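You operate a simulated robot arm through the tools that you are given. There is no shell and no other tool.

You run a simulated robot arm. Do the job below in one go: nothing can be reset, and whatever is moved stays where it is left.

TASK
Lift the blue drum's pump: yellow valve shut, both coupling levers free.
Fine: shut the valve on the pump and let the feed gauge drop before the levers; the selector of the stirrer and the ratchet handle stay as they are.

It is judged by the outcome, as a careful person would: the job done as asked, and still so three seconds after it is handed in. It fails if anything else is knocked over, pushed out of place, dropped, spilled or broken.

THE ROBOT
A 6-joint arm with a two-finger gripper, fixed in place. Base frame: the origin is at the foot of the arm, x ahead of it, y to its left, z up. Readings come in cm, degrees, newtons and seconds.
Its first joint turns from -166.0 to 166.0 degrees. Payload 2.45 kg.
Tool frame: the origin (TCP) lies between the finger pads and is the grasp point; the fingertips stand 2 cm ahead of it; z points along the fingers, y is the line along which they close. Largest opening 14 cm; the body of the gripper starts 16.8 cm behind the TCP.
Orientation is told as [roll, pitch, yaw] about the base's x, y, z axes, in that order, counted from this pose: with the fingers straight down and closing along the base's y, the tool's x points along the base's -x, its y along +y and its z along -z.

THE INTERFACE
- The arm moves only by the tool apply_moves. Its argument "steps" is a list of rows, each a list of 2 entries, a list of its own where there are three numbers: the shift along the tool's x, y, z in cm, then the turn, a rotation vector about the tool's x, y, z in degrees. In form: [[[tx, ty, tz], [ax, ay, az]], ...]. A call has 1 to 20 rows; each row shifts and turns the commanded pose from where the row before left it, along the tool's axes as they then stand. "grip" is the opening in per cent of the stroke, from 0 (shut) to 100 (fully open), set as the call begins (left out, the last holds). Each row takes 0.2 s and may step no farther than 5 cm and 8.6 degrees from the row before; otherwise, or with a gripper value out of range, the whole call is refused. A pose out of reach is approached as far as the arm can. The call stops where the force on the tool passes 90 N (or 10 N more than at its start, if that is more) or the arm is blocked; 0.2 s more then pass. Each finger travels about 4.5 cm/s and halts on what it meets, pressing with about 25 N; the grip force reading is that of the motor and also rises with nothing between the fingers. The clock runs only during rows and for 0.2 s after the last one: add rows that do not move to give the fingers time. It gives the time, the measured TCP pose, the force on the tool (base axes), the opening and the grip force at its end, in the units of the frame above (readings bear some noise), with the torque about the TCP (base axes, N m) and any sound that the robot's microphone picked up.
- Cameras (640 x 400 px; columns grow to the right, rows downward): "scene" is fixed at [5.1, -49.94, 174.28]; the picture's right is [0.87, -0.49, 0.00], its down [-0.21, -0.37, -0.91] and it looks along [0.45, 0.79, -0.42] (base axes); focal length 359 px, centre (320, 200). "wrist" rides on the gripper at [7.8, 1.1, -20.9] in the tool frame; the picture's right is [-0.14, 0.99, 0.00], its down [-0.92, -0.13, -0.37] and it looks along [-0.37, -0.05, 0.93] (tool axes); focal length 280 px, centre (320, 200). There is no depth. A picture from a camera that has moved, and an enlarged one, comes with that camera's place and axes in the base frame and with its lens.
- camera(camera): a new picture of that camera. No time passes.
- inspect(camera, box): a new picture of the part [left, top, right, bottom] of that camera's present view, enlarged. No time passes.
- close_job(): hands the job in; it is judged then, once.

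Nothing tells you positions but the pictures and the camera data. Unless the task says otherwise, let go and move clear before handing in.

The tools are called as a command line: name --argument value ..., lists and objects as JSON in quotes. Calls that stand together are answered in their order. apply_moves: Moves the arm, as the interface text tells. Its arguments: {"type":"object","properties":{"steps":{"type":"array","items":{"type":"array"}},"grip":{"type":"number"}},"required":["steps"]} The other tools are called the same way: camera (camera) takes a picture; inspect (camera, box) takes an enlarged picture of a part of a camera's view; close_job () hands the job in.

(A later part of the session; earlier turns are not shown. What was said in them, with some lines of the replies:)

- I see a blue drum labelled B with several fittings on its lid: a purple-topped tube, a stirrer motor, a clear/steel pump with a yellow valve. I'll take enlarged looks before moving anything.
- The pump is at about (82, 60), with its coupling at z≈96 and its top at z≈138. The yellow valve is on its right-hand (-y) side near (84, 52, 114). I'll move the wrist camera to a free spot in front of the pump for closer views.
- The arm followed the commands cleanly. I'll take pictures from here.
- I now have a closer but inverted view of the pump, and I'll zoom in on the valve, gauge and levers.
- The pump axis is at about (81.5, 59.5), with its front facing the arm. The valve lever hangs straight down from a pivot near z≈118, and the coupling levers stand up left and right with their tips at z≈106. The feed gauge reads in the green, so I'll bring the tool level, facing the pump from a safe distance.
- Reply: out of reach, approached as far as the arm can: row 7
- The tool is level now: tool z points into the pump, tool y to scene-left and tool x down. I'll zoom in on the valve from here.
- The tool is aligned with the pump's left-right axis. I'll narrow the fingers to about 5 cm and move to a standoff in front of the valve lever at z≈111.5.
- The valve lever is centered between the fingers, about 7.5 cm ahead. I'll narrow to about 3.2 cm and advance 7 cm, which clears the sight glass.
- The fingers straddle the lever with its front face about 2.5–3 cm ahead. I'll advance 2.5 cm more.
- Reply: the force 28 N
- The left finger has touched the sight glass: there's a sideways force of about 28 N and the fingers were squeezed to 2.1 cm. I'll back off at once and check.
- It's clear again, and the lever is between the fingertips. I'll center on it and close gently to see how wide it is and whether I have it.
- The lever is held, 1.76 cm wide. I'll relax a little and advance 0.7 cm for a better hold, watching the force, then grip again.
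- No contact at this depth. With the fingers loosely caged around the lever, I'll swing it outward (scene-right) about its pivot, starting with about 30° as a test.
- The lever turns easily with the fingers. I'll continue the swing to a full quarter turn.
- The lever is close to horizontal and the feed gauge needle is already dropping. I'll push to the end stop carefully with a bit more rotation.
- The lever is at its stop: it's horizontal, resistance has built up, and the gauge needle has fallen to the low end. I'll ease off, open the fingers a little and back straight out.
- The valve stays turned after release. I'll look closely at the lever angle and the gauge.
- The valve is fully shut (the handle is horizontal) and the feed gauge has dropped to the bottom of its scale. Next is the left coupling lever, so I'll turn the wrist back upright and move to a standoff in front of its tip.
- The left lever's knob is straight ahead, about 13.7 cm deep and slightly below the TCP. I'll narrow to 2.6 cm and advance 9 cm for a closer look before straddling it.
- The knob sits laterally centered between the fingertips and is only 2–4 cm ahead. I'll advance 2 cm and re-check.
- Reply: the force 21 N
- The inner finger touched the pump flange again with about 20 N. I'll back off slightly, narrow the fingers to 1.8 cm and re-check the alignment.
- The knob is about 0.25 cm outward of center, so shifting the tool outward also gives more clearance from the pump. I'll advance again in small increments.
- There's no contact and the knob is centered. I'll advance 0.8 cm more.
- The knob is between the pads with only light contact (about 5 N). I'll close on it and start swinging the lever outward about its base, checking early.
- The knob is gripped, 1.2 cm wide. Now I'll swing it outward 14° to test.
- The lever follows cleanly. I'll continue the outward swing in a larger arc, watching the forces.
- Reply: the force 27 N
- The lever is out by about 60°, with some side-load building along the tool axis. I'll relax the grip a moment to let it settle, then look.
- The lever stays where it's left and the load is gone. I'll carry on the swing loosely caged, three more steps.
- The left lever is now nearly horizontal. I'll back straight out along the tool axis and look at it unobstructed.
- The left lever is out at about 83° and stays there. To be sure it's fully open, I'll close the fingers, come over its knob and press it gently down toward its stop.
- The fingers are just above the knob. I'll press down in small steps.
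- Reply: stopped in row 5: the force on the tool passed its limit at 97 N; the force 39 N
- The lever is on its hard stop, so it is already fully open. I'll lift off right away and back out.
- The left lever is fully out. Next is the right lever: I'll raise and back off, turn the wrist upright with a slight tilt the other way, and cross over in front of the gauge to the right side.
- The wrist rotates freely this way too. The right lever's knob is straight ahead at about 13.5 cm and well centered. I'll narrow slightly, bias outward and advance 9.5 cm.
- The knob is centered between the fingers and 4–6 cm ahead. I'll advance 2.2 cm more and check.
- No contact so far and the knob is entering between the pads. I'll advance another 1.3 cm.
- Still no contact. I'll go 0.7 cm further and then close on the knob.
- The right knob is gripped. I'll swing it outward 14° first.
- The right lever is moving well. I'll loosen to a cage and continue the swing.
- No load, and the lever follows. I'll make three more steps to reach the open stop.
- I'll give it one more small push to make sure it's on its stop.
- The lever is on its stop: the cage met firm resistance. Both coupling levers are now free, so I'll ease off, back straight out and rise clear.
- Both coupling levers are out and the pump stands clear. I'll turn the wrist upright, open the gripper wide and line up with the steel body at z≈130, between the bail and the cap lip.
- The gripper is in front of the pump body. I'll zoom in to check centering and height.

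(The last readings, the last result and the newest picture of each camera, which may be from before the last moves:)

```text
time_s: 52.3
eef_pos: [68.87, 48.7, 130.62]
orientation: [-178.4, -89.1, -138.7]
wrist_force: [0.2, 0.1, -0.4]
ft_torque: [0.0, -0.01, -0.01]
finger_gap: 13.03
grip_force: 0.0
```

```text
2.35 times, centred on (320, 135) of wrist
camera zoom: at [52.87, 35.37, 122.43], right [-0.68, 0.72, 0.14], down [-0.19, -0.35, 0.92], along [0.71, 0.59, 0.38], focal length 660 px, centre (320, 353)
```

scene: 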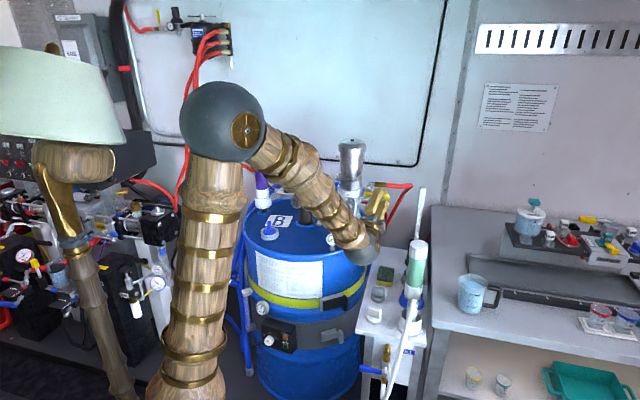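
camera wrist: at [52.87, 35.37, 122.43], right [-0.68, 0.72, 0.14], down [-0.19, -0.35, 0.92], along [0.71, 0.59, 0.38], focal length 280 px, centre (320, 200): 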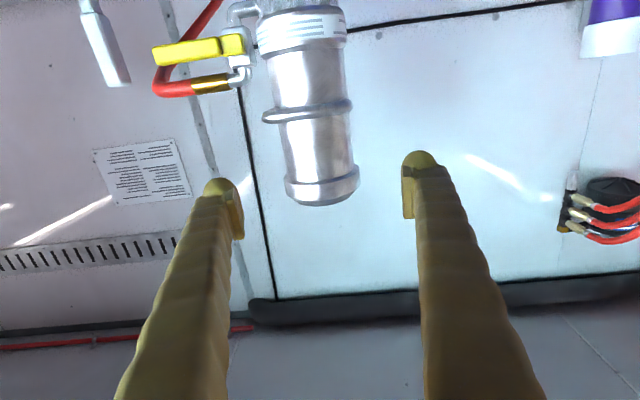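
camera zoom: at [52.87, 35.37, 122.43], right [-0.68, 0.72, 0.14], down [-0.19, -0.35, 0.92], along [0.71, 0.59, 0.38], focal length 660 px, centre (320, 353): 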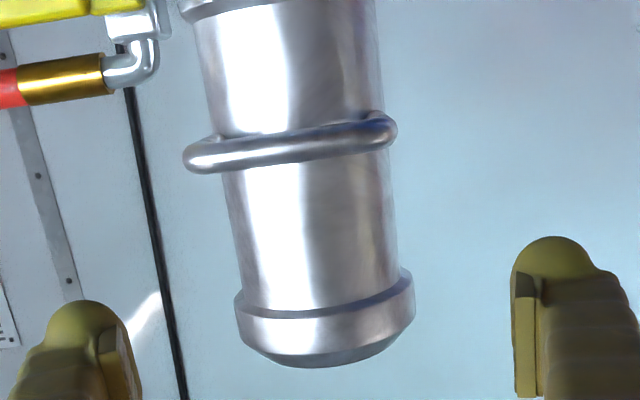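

The pump body is 0.3 cm off center. The cap lip is at z≈133 and the bail at z≈125.5, so the grip zone at z≈130.8 is clear. I'll center and advance so the pads straddle the body.

apply_moves --steps '[[[0, -0.3, 3.0], [0, 0, 0]], [[0, 0, 4.0], [0, 0, 0]], [[0, 0, 4.0], [0, 0, 0]], [[0, 0, 0], [0, 0, 0]]]'

camera --camera "wrist"

inspect --camera "scene" --box '[300, 120, 420, 220]'

```text
time_s: 53.3
eef_pos: [77.11, 55.52, 130.46]
orientation: [179.9, -89.3, -137.0]
wrist_force: [-0.2, 0.2, -0.5]
ft_torque: [0.0, -0.01, -0.02]
finger_gap: 13.01
grip_force: 0.2
```

```text
taken
camera wrist: at [61.21, 42.18, 122.21], right [-0.68, 0.72, 0.14], down [-0.19, -0.35, 0.92], along [0.71, 0.59, 0.38], focal length 280 px, centre (320, 200)
```

wrist: 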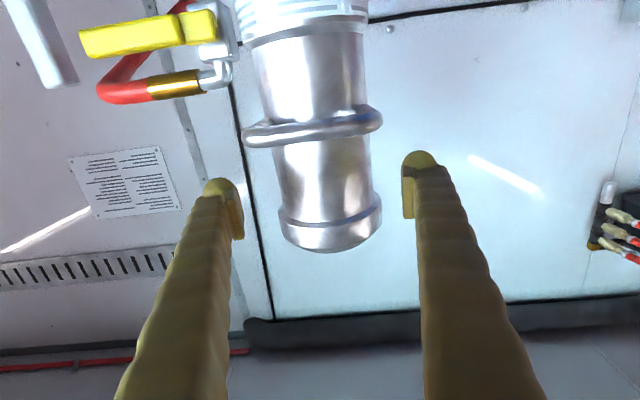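

```text
4.00 times, centred on (360, 170) of scene
camera zoom: at [5.1, -49.94, 174.28], right [0.87, -0.49, 0.0], down [-0.21, -0.37, -0.91], along [0.45, 0.79, -0.42], focal length 1434 px, centre (160, 320)
```

zoom: 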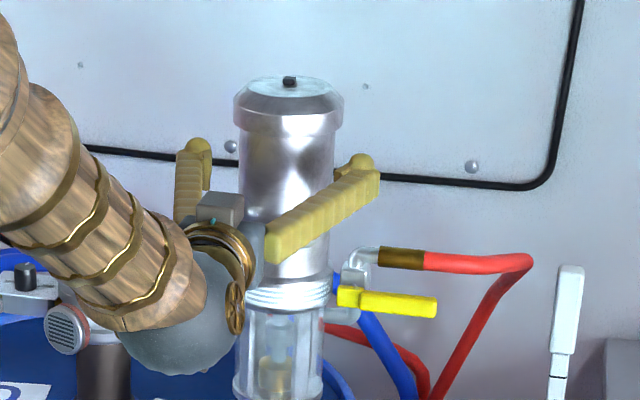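

I'll zoom in for a precise centering check before the last advance.

inspect --camera "wrist" --box '[220, 100, 420, 260]'

```text
2.50 times, centred on (320, 180) of wrist
camera zoom: at [61.21, 42.18, 122.21], right [-0.68, 0.72, 0.14], down [-0.19, -0.35, 0.92], along [0.71, 0.59, 0.38], focal length 701 px, centre (320, 250)
```

zoom: 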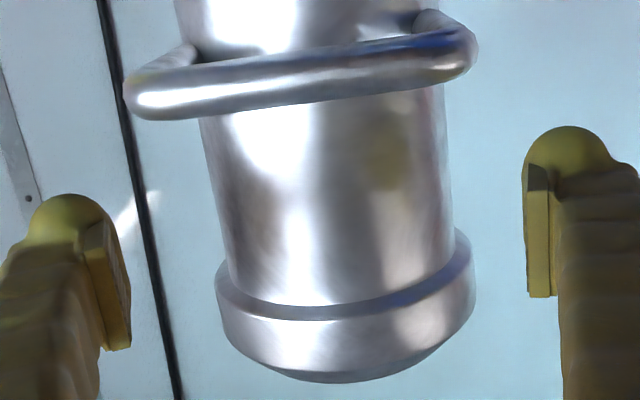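

I'll shift 0.4 cm to center, raise slightly and advance the last 4.5 cm.

apply_moves --steps '[[[-0.3, 0.4, 1.5], [0, 0, 0]], [[0, 0, 1.5], [0, 0, 0]], [[0, 0, 1.5], [0, 0, 0]], [[0, 0, 0], [0, 0, 0]]]'

inspect --camera "wrist" --box '[200, 90, 440, 290]'

inspect --camera "scene" --box '[300, 120, 420, 220]'

```text
time_s: 54.3
eef_pos: [80.25, 59.12, 130.93]
orientation: [-179.9, -89.2, -137.2]
wrist_force: [0.4, -0.3, 0.1]
ft_torque: [0.0, -0.02, -0.01]
finger_gap: 13.04
grip_force: 0.0
```

```text
2.00 times, centred on (320, 190) of wrist
camera zoom: at [64.23, 45.81, 122.78], right [-0.68, 0.72, 0.14], down [-0.19, -0.35, 0.92], along [0.71, 0.59, 0.38], focal length 561 px, centre (320, 220)
```

zoom: 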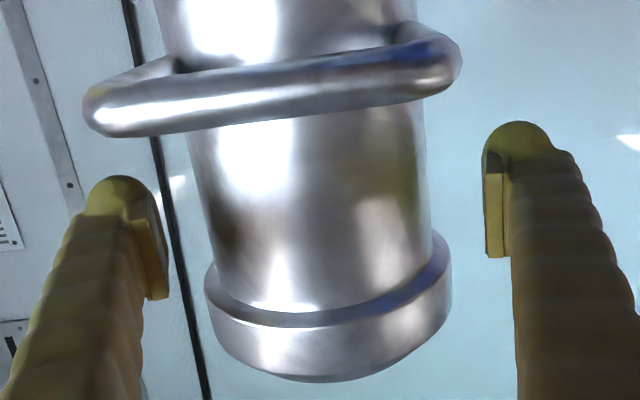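

```text
4.00 times, centred on (360, 170) of scene
camera zoom: at [5.1, -49.94, 174.28], right [0.87, -0.49, 0.0], down [-0.21, -0.37, -0.91], along [0.45, 0.79, -0.42], focal length 1434 px, centre (160, 320)
```

zoom: 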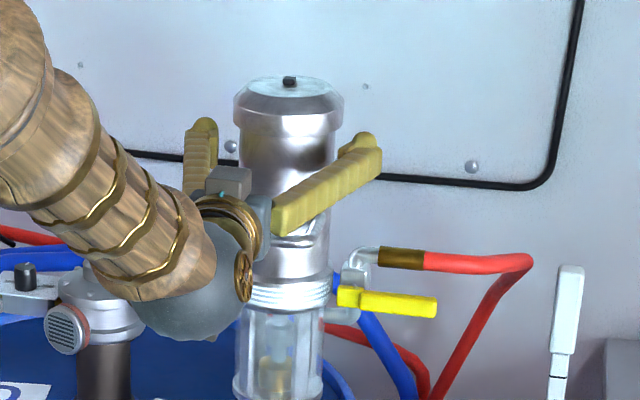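

The TCP is on the pump axis. Closing on the body now.

apply_moves --grip 40 --steps '[[[0, -0.1, 0], [0, 0, 0]], [[0, 0, 0], [0, 0, 0]], [[0, 0, 0], [0, 0, 0]], [[0, 0, 0], [0, 0, 0]], [[0, 0, 0], [0, 0, 0]]]'

inspect --camera "wrist" --box '[200, 90, 440, 290]'

inspect --camera "scene" --box '[290, 120, 420, 270]'

```text
time_s: 55.5
eef_pos: [80.23, 59.02, 131.01]
orientation: [178.5, -89.2, -135.5]
wrist_force: [6.2, -8.8, 0.5]
ft_torque: [0.12, 0.04, -0.4]
finger_gap: 9.24
grip_force: 45.2
```

```text
2.00 times, centred on (320, 190) of wrist
camera zoom: at [64.29, 45.75, 122.74], right [-0.68, 0.72, 0.14], down [-0.19, -0.35, 0.92], along [0.71, 0.59, 0.38], focal length 561 px, centre (320, 220)
```

zoom: 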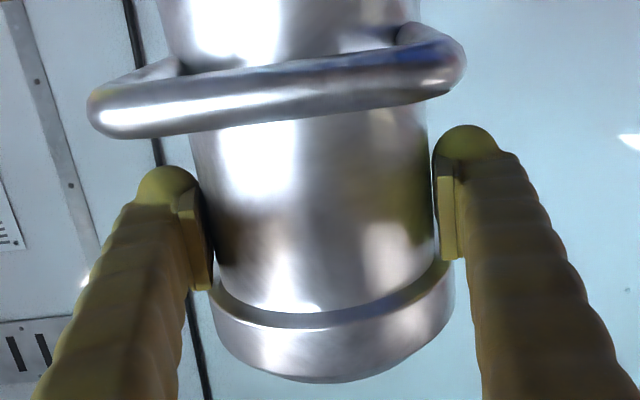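

```text
2.67 times, centred on (355, 195) of scene
camera zoom: at [5.1, -49.94, 174.28], right [0.87, -0.49, 0.0], down [-0.21, -0.37, -0.91], along [0.45, 0.79, -0.42], focal length 956 px, centre (227, 213)
```

zoom: 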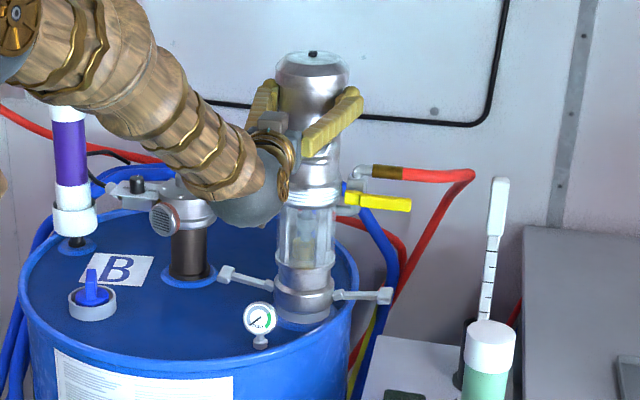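

The body is held, 9.24 cm wide, and both levers and the valve look right. I'll lift slowly, starting with 1 cm.

apply_moves --steps '[[[-0.3, 0, 0], [0, 0, 0]], [[-0.3, 0, 0], [0, 0, 0]], [[-0.4, 0, 0], [0, 0, 0]], [[0, 0, 0], [0, 0, 0]]]'

inspect --camera "scene" --box '[290, 120, 420, 270]'

```text
time_s: 56.5
eef_pos: [80.22, 59.14, 131.87]
orientation: [-178.8, -89.2, -138.3]
wrist_force: [-28.2, -23.9, -5.2]
ft_torque: [0.1, 0.34, -0.59]
finger_gap: 9.26
grip_force: 44.8
```

```text
2.67 times, centred on (355, 195) of scene
camera zoom: at [5.1, -49.94, 174.28], right [0.87, -0.49, 0.0], down [-0.21, -0.37, -0.91], along [0.45, 0.79, -0.42], focal length 956 px, centre (227, 213)
```

zoom: 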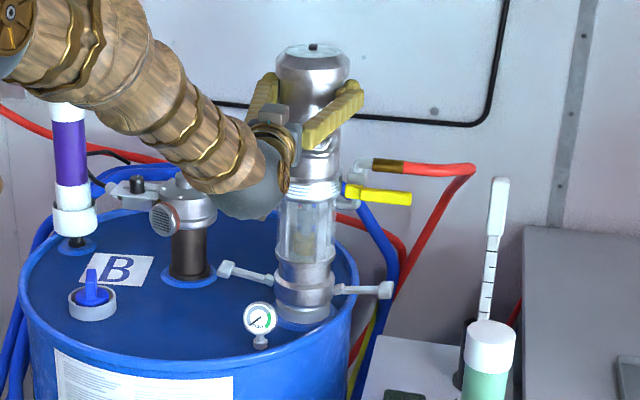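

The pump rises with the gripper, but there's about 37 N of sideways push toward the arm. I'll yield slightly in that direction and see whether the load relaxes.

apply_moves --steps '[[[0, 0, -0.15], [0, 0, 0]], [[0, 0, 0], [0, 0, 0]]]'

inspect --camera "scene" --box '[330, 180, 390, 250]'

camera --camera "wrist"

```text
time_s: 57.1
eef_pos: [80.25, 59.09, 131.92]
orientation: [-179.1, -89.2, -138.0]
wrist_force: [20.2, 21.5, 0.7]
ft_torque: [0.29, 0.11, -0.38]
finger_gap: 9.25
grip_force: 45.5
```

```text
5.71 times, centred on (360, 215) of scene
camera zoom: at [5.1, -49.94, 174.28], right [0.87, -0.49, 0.0], down [-0.21, -0.37, -0.91], along [0.45, 0.79, -0.42], focal length 2049 px, centre (91, 114)
```

zoom: 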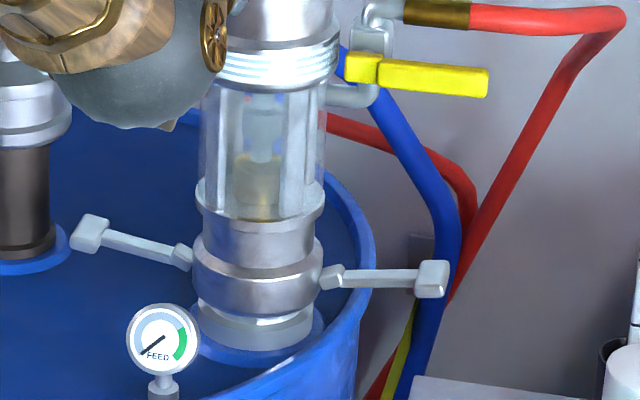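

```text
taken
camera wrist: at [64.34, 45.75, 123.73], right [-0.68, 0.72, 0.14], down [-0.19, -0.35, 0.92], along [0.71, 0.59, 0.38], focal length 280 px, centre (320, 200)
```

wrist: 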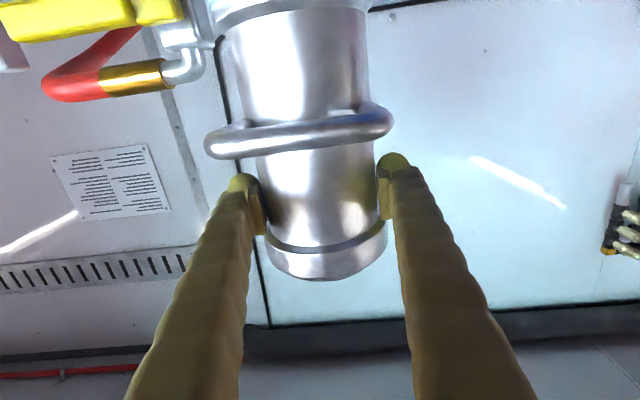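

The pump is guided stiffly in its socket, so I only need to lift straight up. I'll re-center by half that amount and continue up 2 cm.

apply_moves --steps '[[[0, 0, 0.07], [0, 0, 0]], [[-0.5, 0, 0], [0, 0, 0]], [[-0.5, 0, 0], [0, 0, 0]], [[-0.5, 0, 0], [0, 0, 0]], [[-0.5, 0, 0], [0, 0, 0]], [[0, 0, 0], [0, 0, 0]]]'

inspect --camera "scene" --box '[310, 120, 410, 250]'

```text
time_s: 58.5
eef_pos: [80.3, 59.08, 133.74]
orientation: [179.5, -89.1, -136.4]
wrist_force: [35.1, 21.6, -3.0]
ft_torque: [0.21, 0.0, -0.51]
finger_gap: 9.24
grip_force: 45.3
```

```text
3.08 times, centred on (360, 185) of scene
camera zoom: at [5.1, -49.94, 174.28], right [0.87, -0.49, 0.0], down [-0.21, -0.37, -0.91], along [0.45, 0.79, -0.42], focal length 1103 px, centre (197, 246)
```

zoom: 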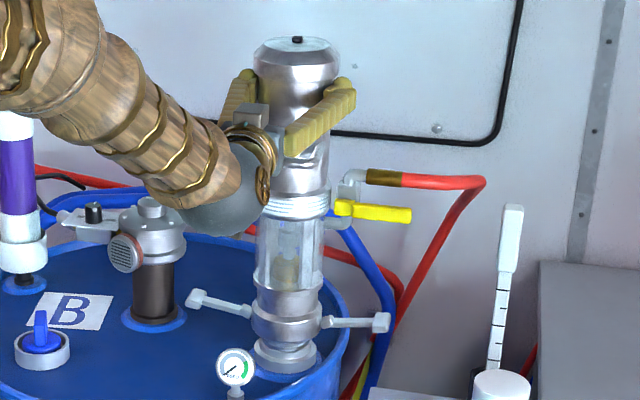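

The pump is rising with its coupling off the drum adapter. The side-load says I need a slight forward correction, so I'll correct and keep lifting.

apply_moves --steps '[[[0, 0, 0.09], [0, 0, 0]], [[-0.5, 0, 0.02], [0, 0, 0]], [[-0.5, 0, 0.02], [0, 0, 0]], [[-0.5, 0, 0.02], [0, 0, 0]], [[-0.5, 0, 0.02], [0, 0, 0]], [[0, 0, 0], [0, 0, 0]]]'

inspect --camera "scene" --box '[310, 120, 410, 250]'

```text
time_s: 59.9
eef_pos: [80.41, 59.11, 135.87]
orientation: [178.6, -89.1, -135.5]
wrist_force: [-21.9, -25.3, -2.6]
ft_torque: [0.33, 0.7, -0.6]
finger_gap: 9.28
grip_force: 44.9
```

```text
3.08 times, centred on (360, 185) of scene
camera zoom: at [5.1, -49.94, 174.28], right [0.87, -0.49, 0.0], down [-0.21, -0.37, -0.91], along [0.45, 0.79, -0.42], focal length 1103 px, centre (197, 246)
```

zoom: 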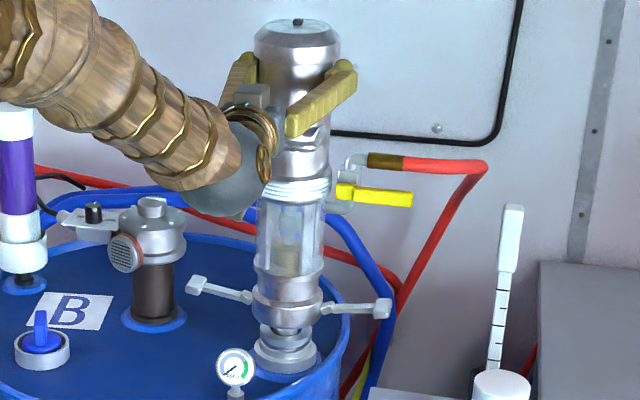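

It's up about 5 cm and the coupling has cleared most of the adapter. I'll trim the small over-correction and continue.

apply_moves --steps '[[[0, 0, -0.07], [0, 0, 0]], [[-0.5, 0, 0.01], [0, 0, 0]], [[-0.5, 0, 0.01], [0, 0, 0]], [[-0.5, 0, 0.01], [0, 0, 0]], [[-0.5, 0, 0.01], [0, 0, 0]], [[0, 0, 0], [0, 0, 0]]]'

inspect --camera "scene" --box '[310, 120, 410, 250]'

```text
time_s: 61.3
eef_pos: [80.29, 59.21, 137.87]
orientation: [-176.2, -89.0, -141.0]
wrist_force: [-32.1, -18.3, -3.7]
ft_torque: [-0.07, 0.18, -0.43]
finger_gap: 9.27
grip_force: 45.2
```

```text
3.08 times, centred on (360, 185) of scene
camera zoom: at [5.1, -49.94, 174.28], right [0.87, -0.49, 0.0], down [-0.21, -0.37, -0.91], along [0.45, 0.79, -0.42], focal length 1103 px, centre (197, 246)
```

zoom: 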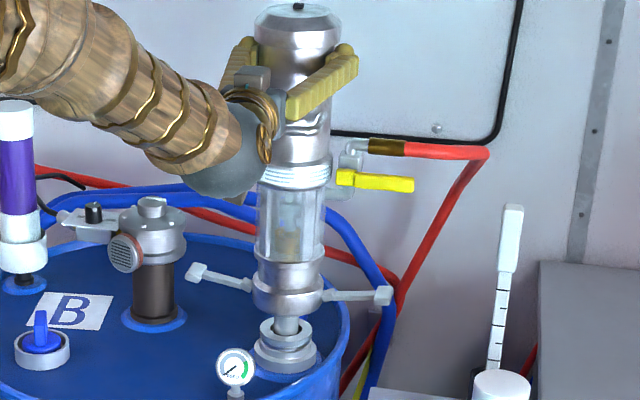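

It's 7 cm up and the suction tube is visible beneath the coupling. I'll trim the sideways load to see the true weight on the gripper.

apply_moves --steps '[[[0, 0, -0.08], [0, 0, 0]], [[0, 0, 0], [0, 0, 0]], [[0, 0, 0], [0, 0, 0]]]'

inspect --camera "scene" --box '[325, 190, 385, 250]'

inspect --camera "wrist" --box '[200, 90, 440, 290]'

```text
time_s: 62.1
eef_pos: [80.42, 59.13, 137.86]
orientation: [-179.7, -89.0, -137.3]
wrist_force: [21.0, 18.0, 4.3]
ft_torque: [0.39, -0.81, -0.63]
finger_gap: 9.28
grip_force: 44.7
```

```text
6.67 times, centred on (355, 220) of scene
camera zoom: at [5.1, -49.94, 174.28], right [0.87, -0.49, 0.0], down [-0.21, -0.37, -0.91], along [0.45, 0.79, -0.42], focal length 2391 px, centre (87, 67)
```

zoom: 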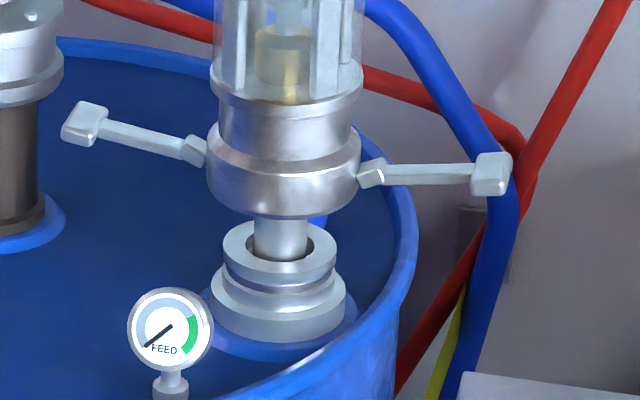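

```text
2.00 times, centred on (320, 190) of wrist
camera zoom: at [64.39, 45.81, 129.65], right [-0.68, 0.72, 0.14], down [-0.19, -0.35, 0.92], along [0.71, 0.59, 0.38], focal length 561 px, centre (320, 220)
```

zoom: 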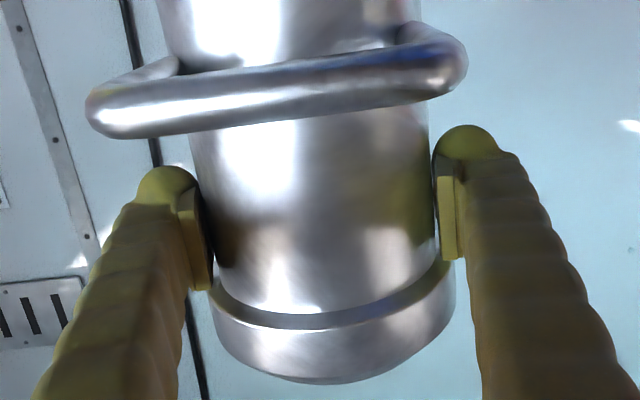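

The coupling hangs clear above the adapter and the grip hasn't slipped. I'll lift a few centimetres more so it's unambiguously raised.

apply_moves --steps '[[[-0.5, 0, 0.04], [0, 0, 0]], [[-0.5, 0, 0.005], [0, 0, 0]], [[-0.5, 0, 0.005], [0, 0, 0]], [[-0.5, 0, 0.005], [0, 0, 0]], [[-0.5, 0, 0.005], [0, 0, 0]], [[-0.5, 0, 0.005], [0, 0, 0]], [[0, 0, 0], [0, 0, 0]]]'

inspect --camera "scene" --box '[310, 110, 410, 250]'

```text
time_s: 63.7
eef_pos: [80.25, 59.18, 140.76]
orientation: [178.9, -89.2, -136.0]
wrist_force: [5.4, -26.6, -5.3]
ft_torque: [0.22, 0.9, -1.02]
finger_gap: 9.28
grip_force: 45.1
```

```text
2.86 times, centred on (360, 180) of scene
camera zoom: at [5.1, -49.94, 174.28], right [0.87, -0.49, 0.0], down [-0.21, -0.37, -0.91], along [0.45, 0.79, -0.42], focal length 1025 px, centre (206, 257)
```

zoom: 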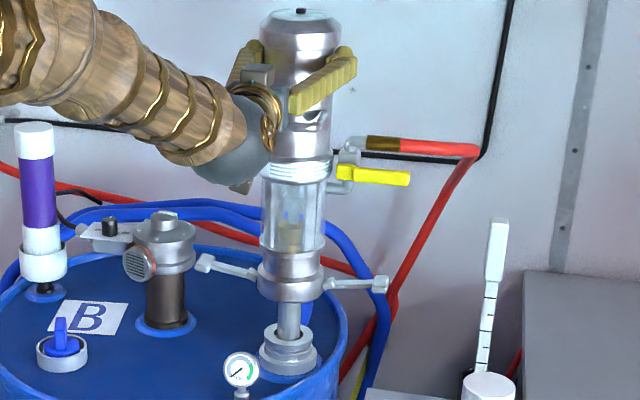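

The pump is now about 10 cm up, held steady with the levers out and the valve shut. I'll trim the residual side force, hold still, and check everything before handing in.

apply_moves --steps '[[[0, -0.05, 0], [0, 0, 0]], [[0, 0, 0], [0, 0, 0]], [[0, 0, 0], [0, 0, 0]], [[0, 0, 0], [0, 0, 0]], [[0, 0, 0], [0, 0, 0]], [[0, 0, 0], [0, 0, 0]], [[0, 0, 0], [0, 0, 0]], [[0, 0, 0], [0, 0, 0]]]'

camera --camera "scene"

inspect --camera "scene" --box '[325, 170, 395, 250]'

camera --camera "wrist"

inspect --camera "scene" --box '[235, 140, 345, 260]'

```text
time_s: 65.5
eef_pos: [80.37, 59.08, 140.82]
orientation: [179.4, -89.2, -136.4]
wrist_force: [22.3, -7.2, 1.8]
ft_torque: [0.01, -0.17, -0.62]
finger_gap: 9.26
grip_force: 44.7
```

```text
taken
```

scene: 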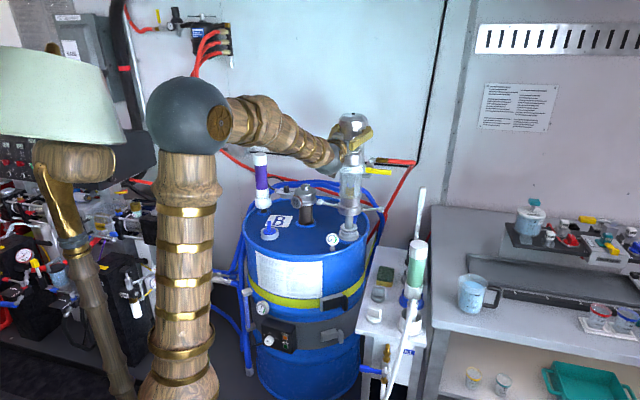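

```text
5.00 times, centred on (360, 210) of scene
camera zoom: at [5.1, -49.94, 174.28], right [0.87, -0.49, 0.0], down [-0.21, -0.37, -0.91], along [0.45, 0.79, -0.42], focal length 1793 px, centre (120, 150)
```

zoom: 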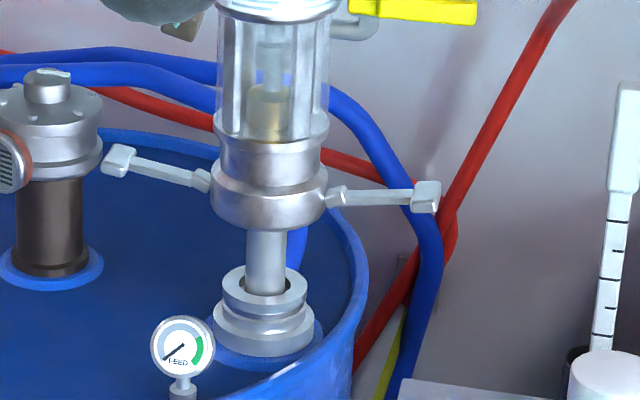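

```text
taken
camera wrist: at [64.37, 45.81, 132.72], right [-0.68, 0.72, 0.14], down [-0.19, -0.35, 0.92], along [0.71, 0.59, 0.38], focal length 280 px, centre (320, 200)
```

wrist: 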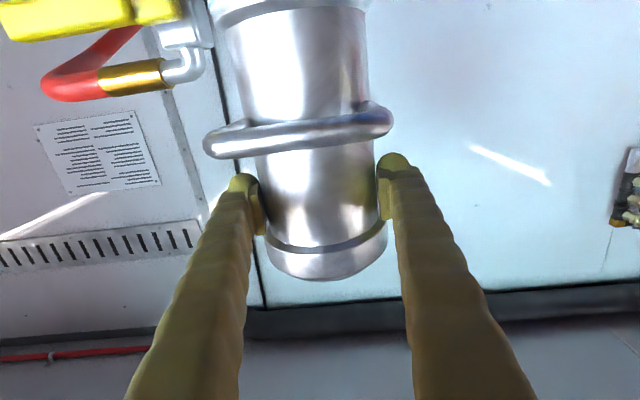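

```text
3.33 times, centred on (290, 200) of scene
camera zoom: at [5.1, -49.94, 174.28], right [0.87, -0.49, 0.0], down [-0.21, -0.37, -0.91], along [0.45, 0.79, -0.42], focal length 1195 px, centre (420, 200)
```

zoom: 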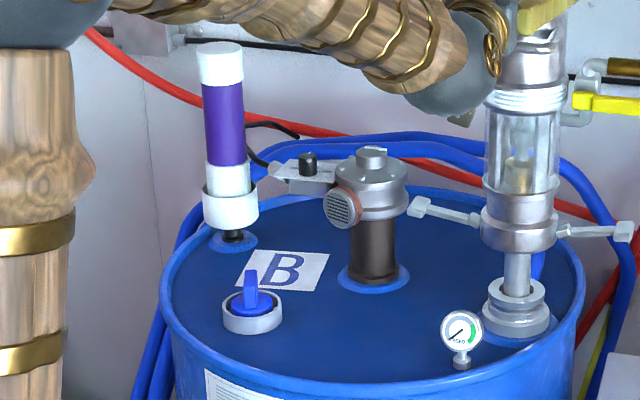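

The pump is about 10 cm above its drum adapter and steady in the gripper. The yellow valve is shut, the feed gauge is at the bottom of its scale, and both coupling levers are swung out. The stirrer selector, ratchet handle and everything else look undisturbed. The job is to lift the pump, and letting go could drop it, so I'm handing in with it held.

close_job

```text
The job is handed in.
```

I lifted the blue drum's pump about 10 cm above its drum adapter and handed the job in with the gripper still holding it. Letting go could have dropped it.

- **Valve:** the yellow valve was shut first, and its handle is now horizontal.
- **Feed gauge:** the needle had fallen to the bottom of its scale before I touched either lever.
- **Coupling levers:** both are swung out to their stops and free.
- **Left as they were:** I did not touch the stirrer's selector or the ratchet handle.
- **Suction tube:** it is still partly inside the adapter, so the pump is raised but not fully withdrawn.

**Contacts along the way:**
- A fingertip pressed the sight glass (about 28 N) and later the flange below it (about 20 N). I backed off both times.
- Pressing the left lever to check that it was fully open peaked at 97 N against its stop.
- The pictures show no damage from any of these.
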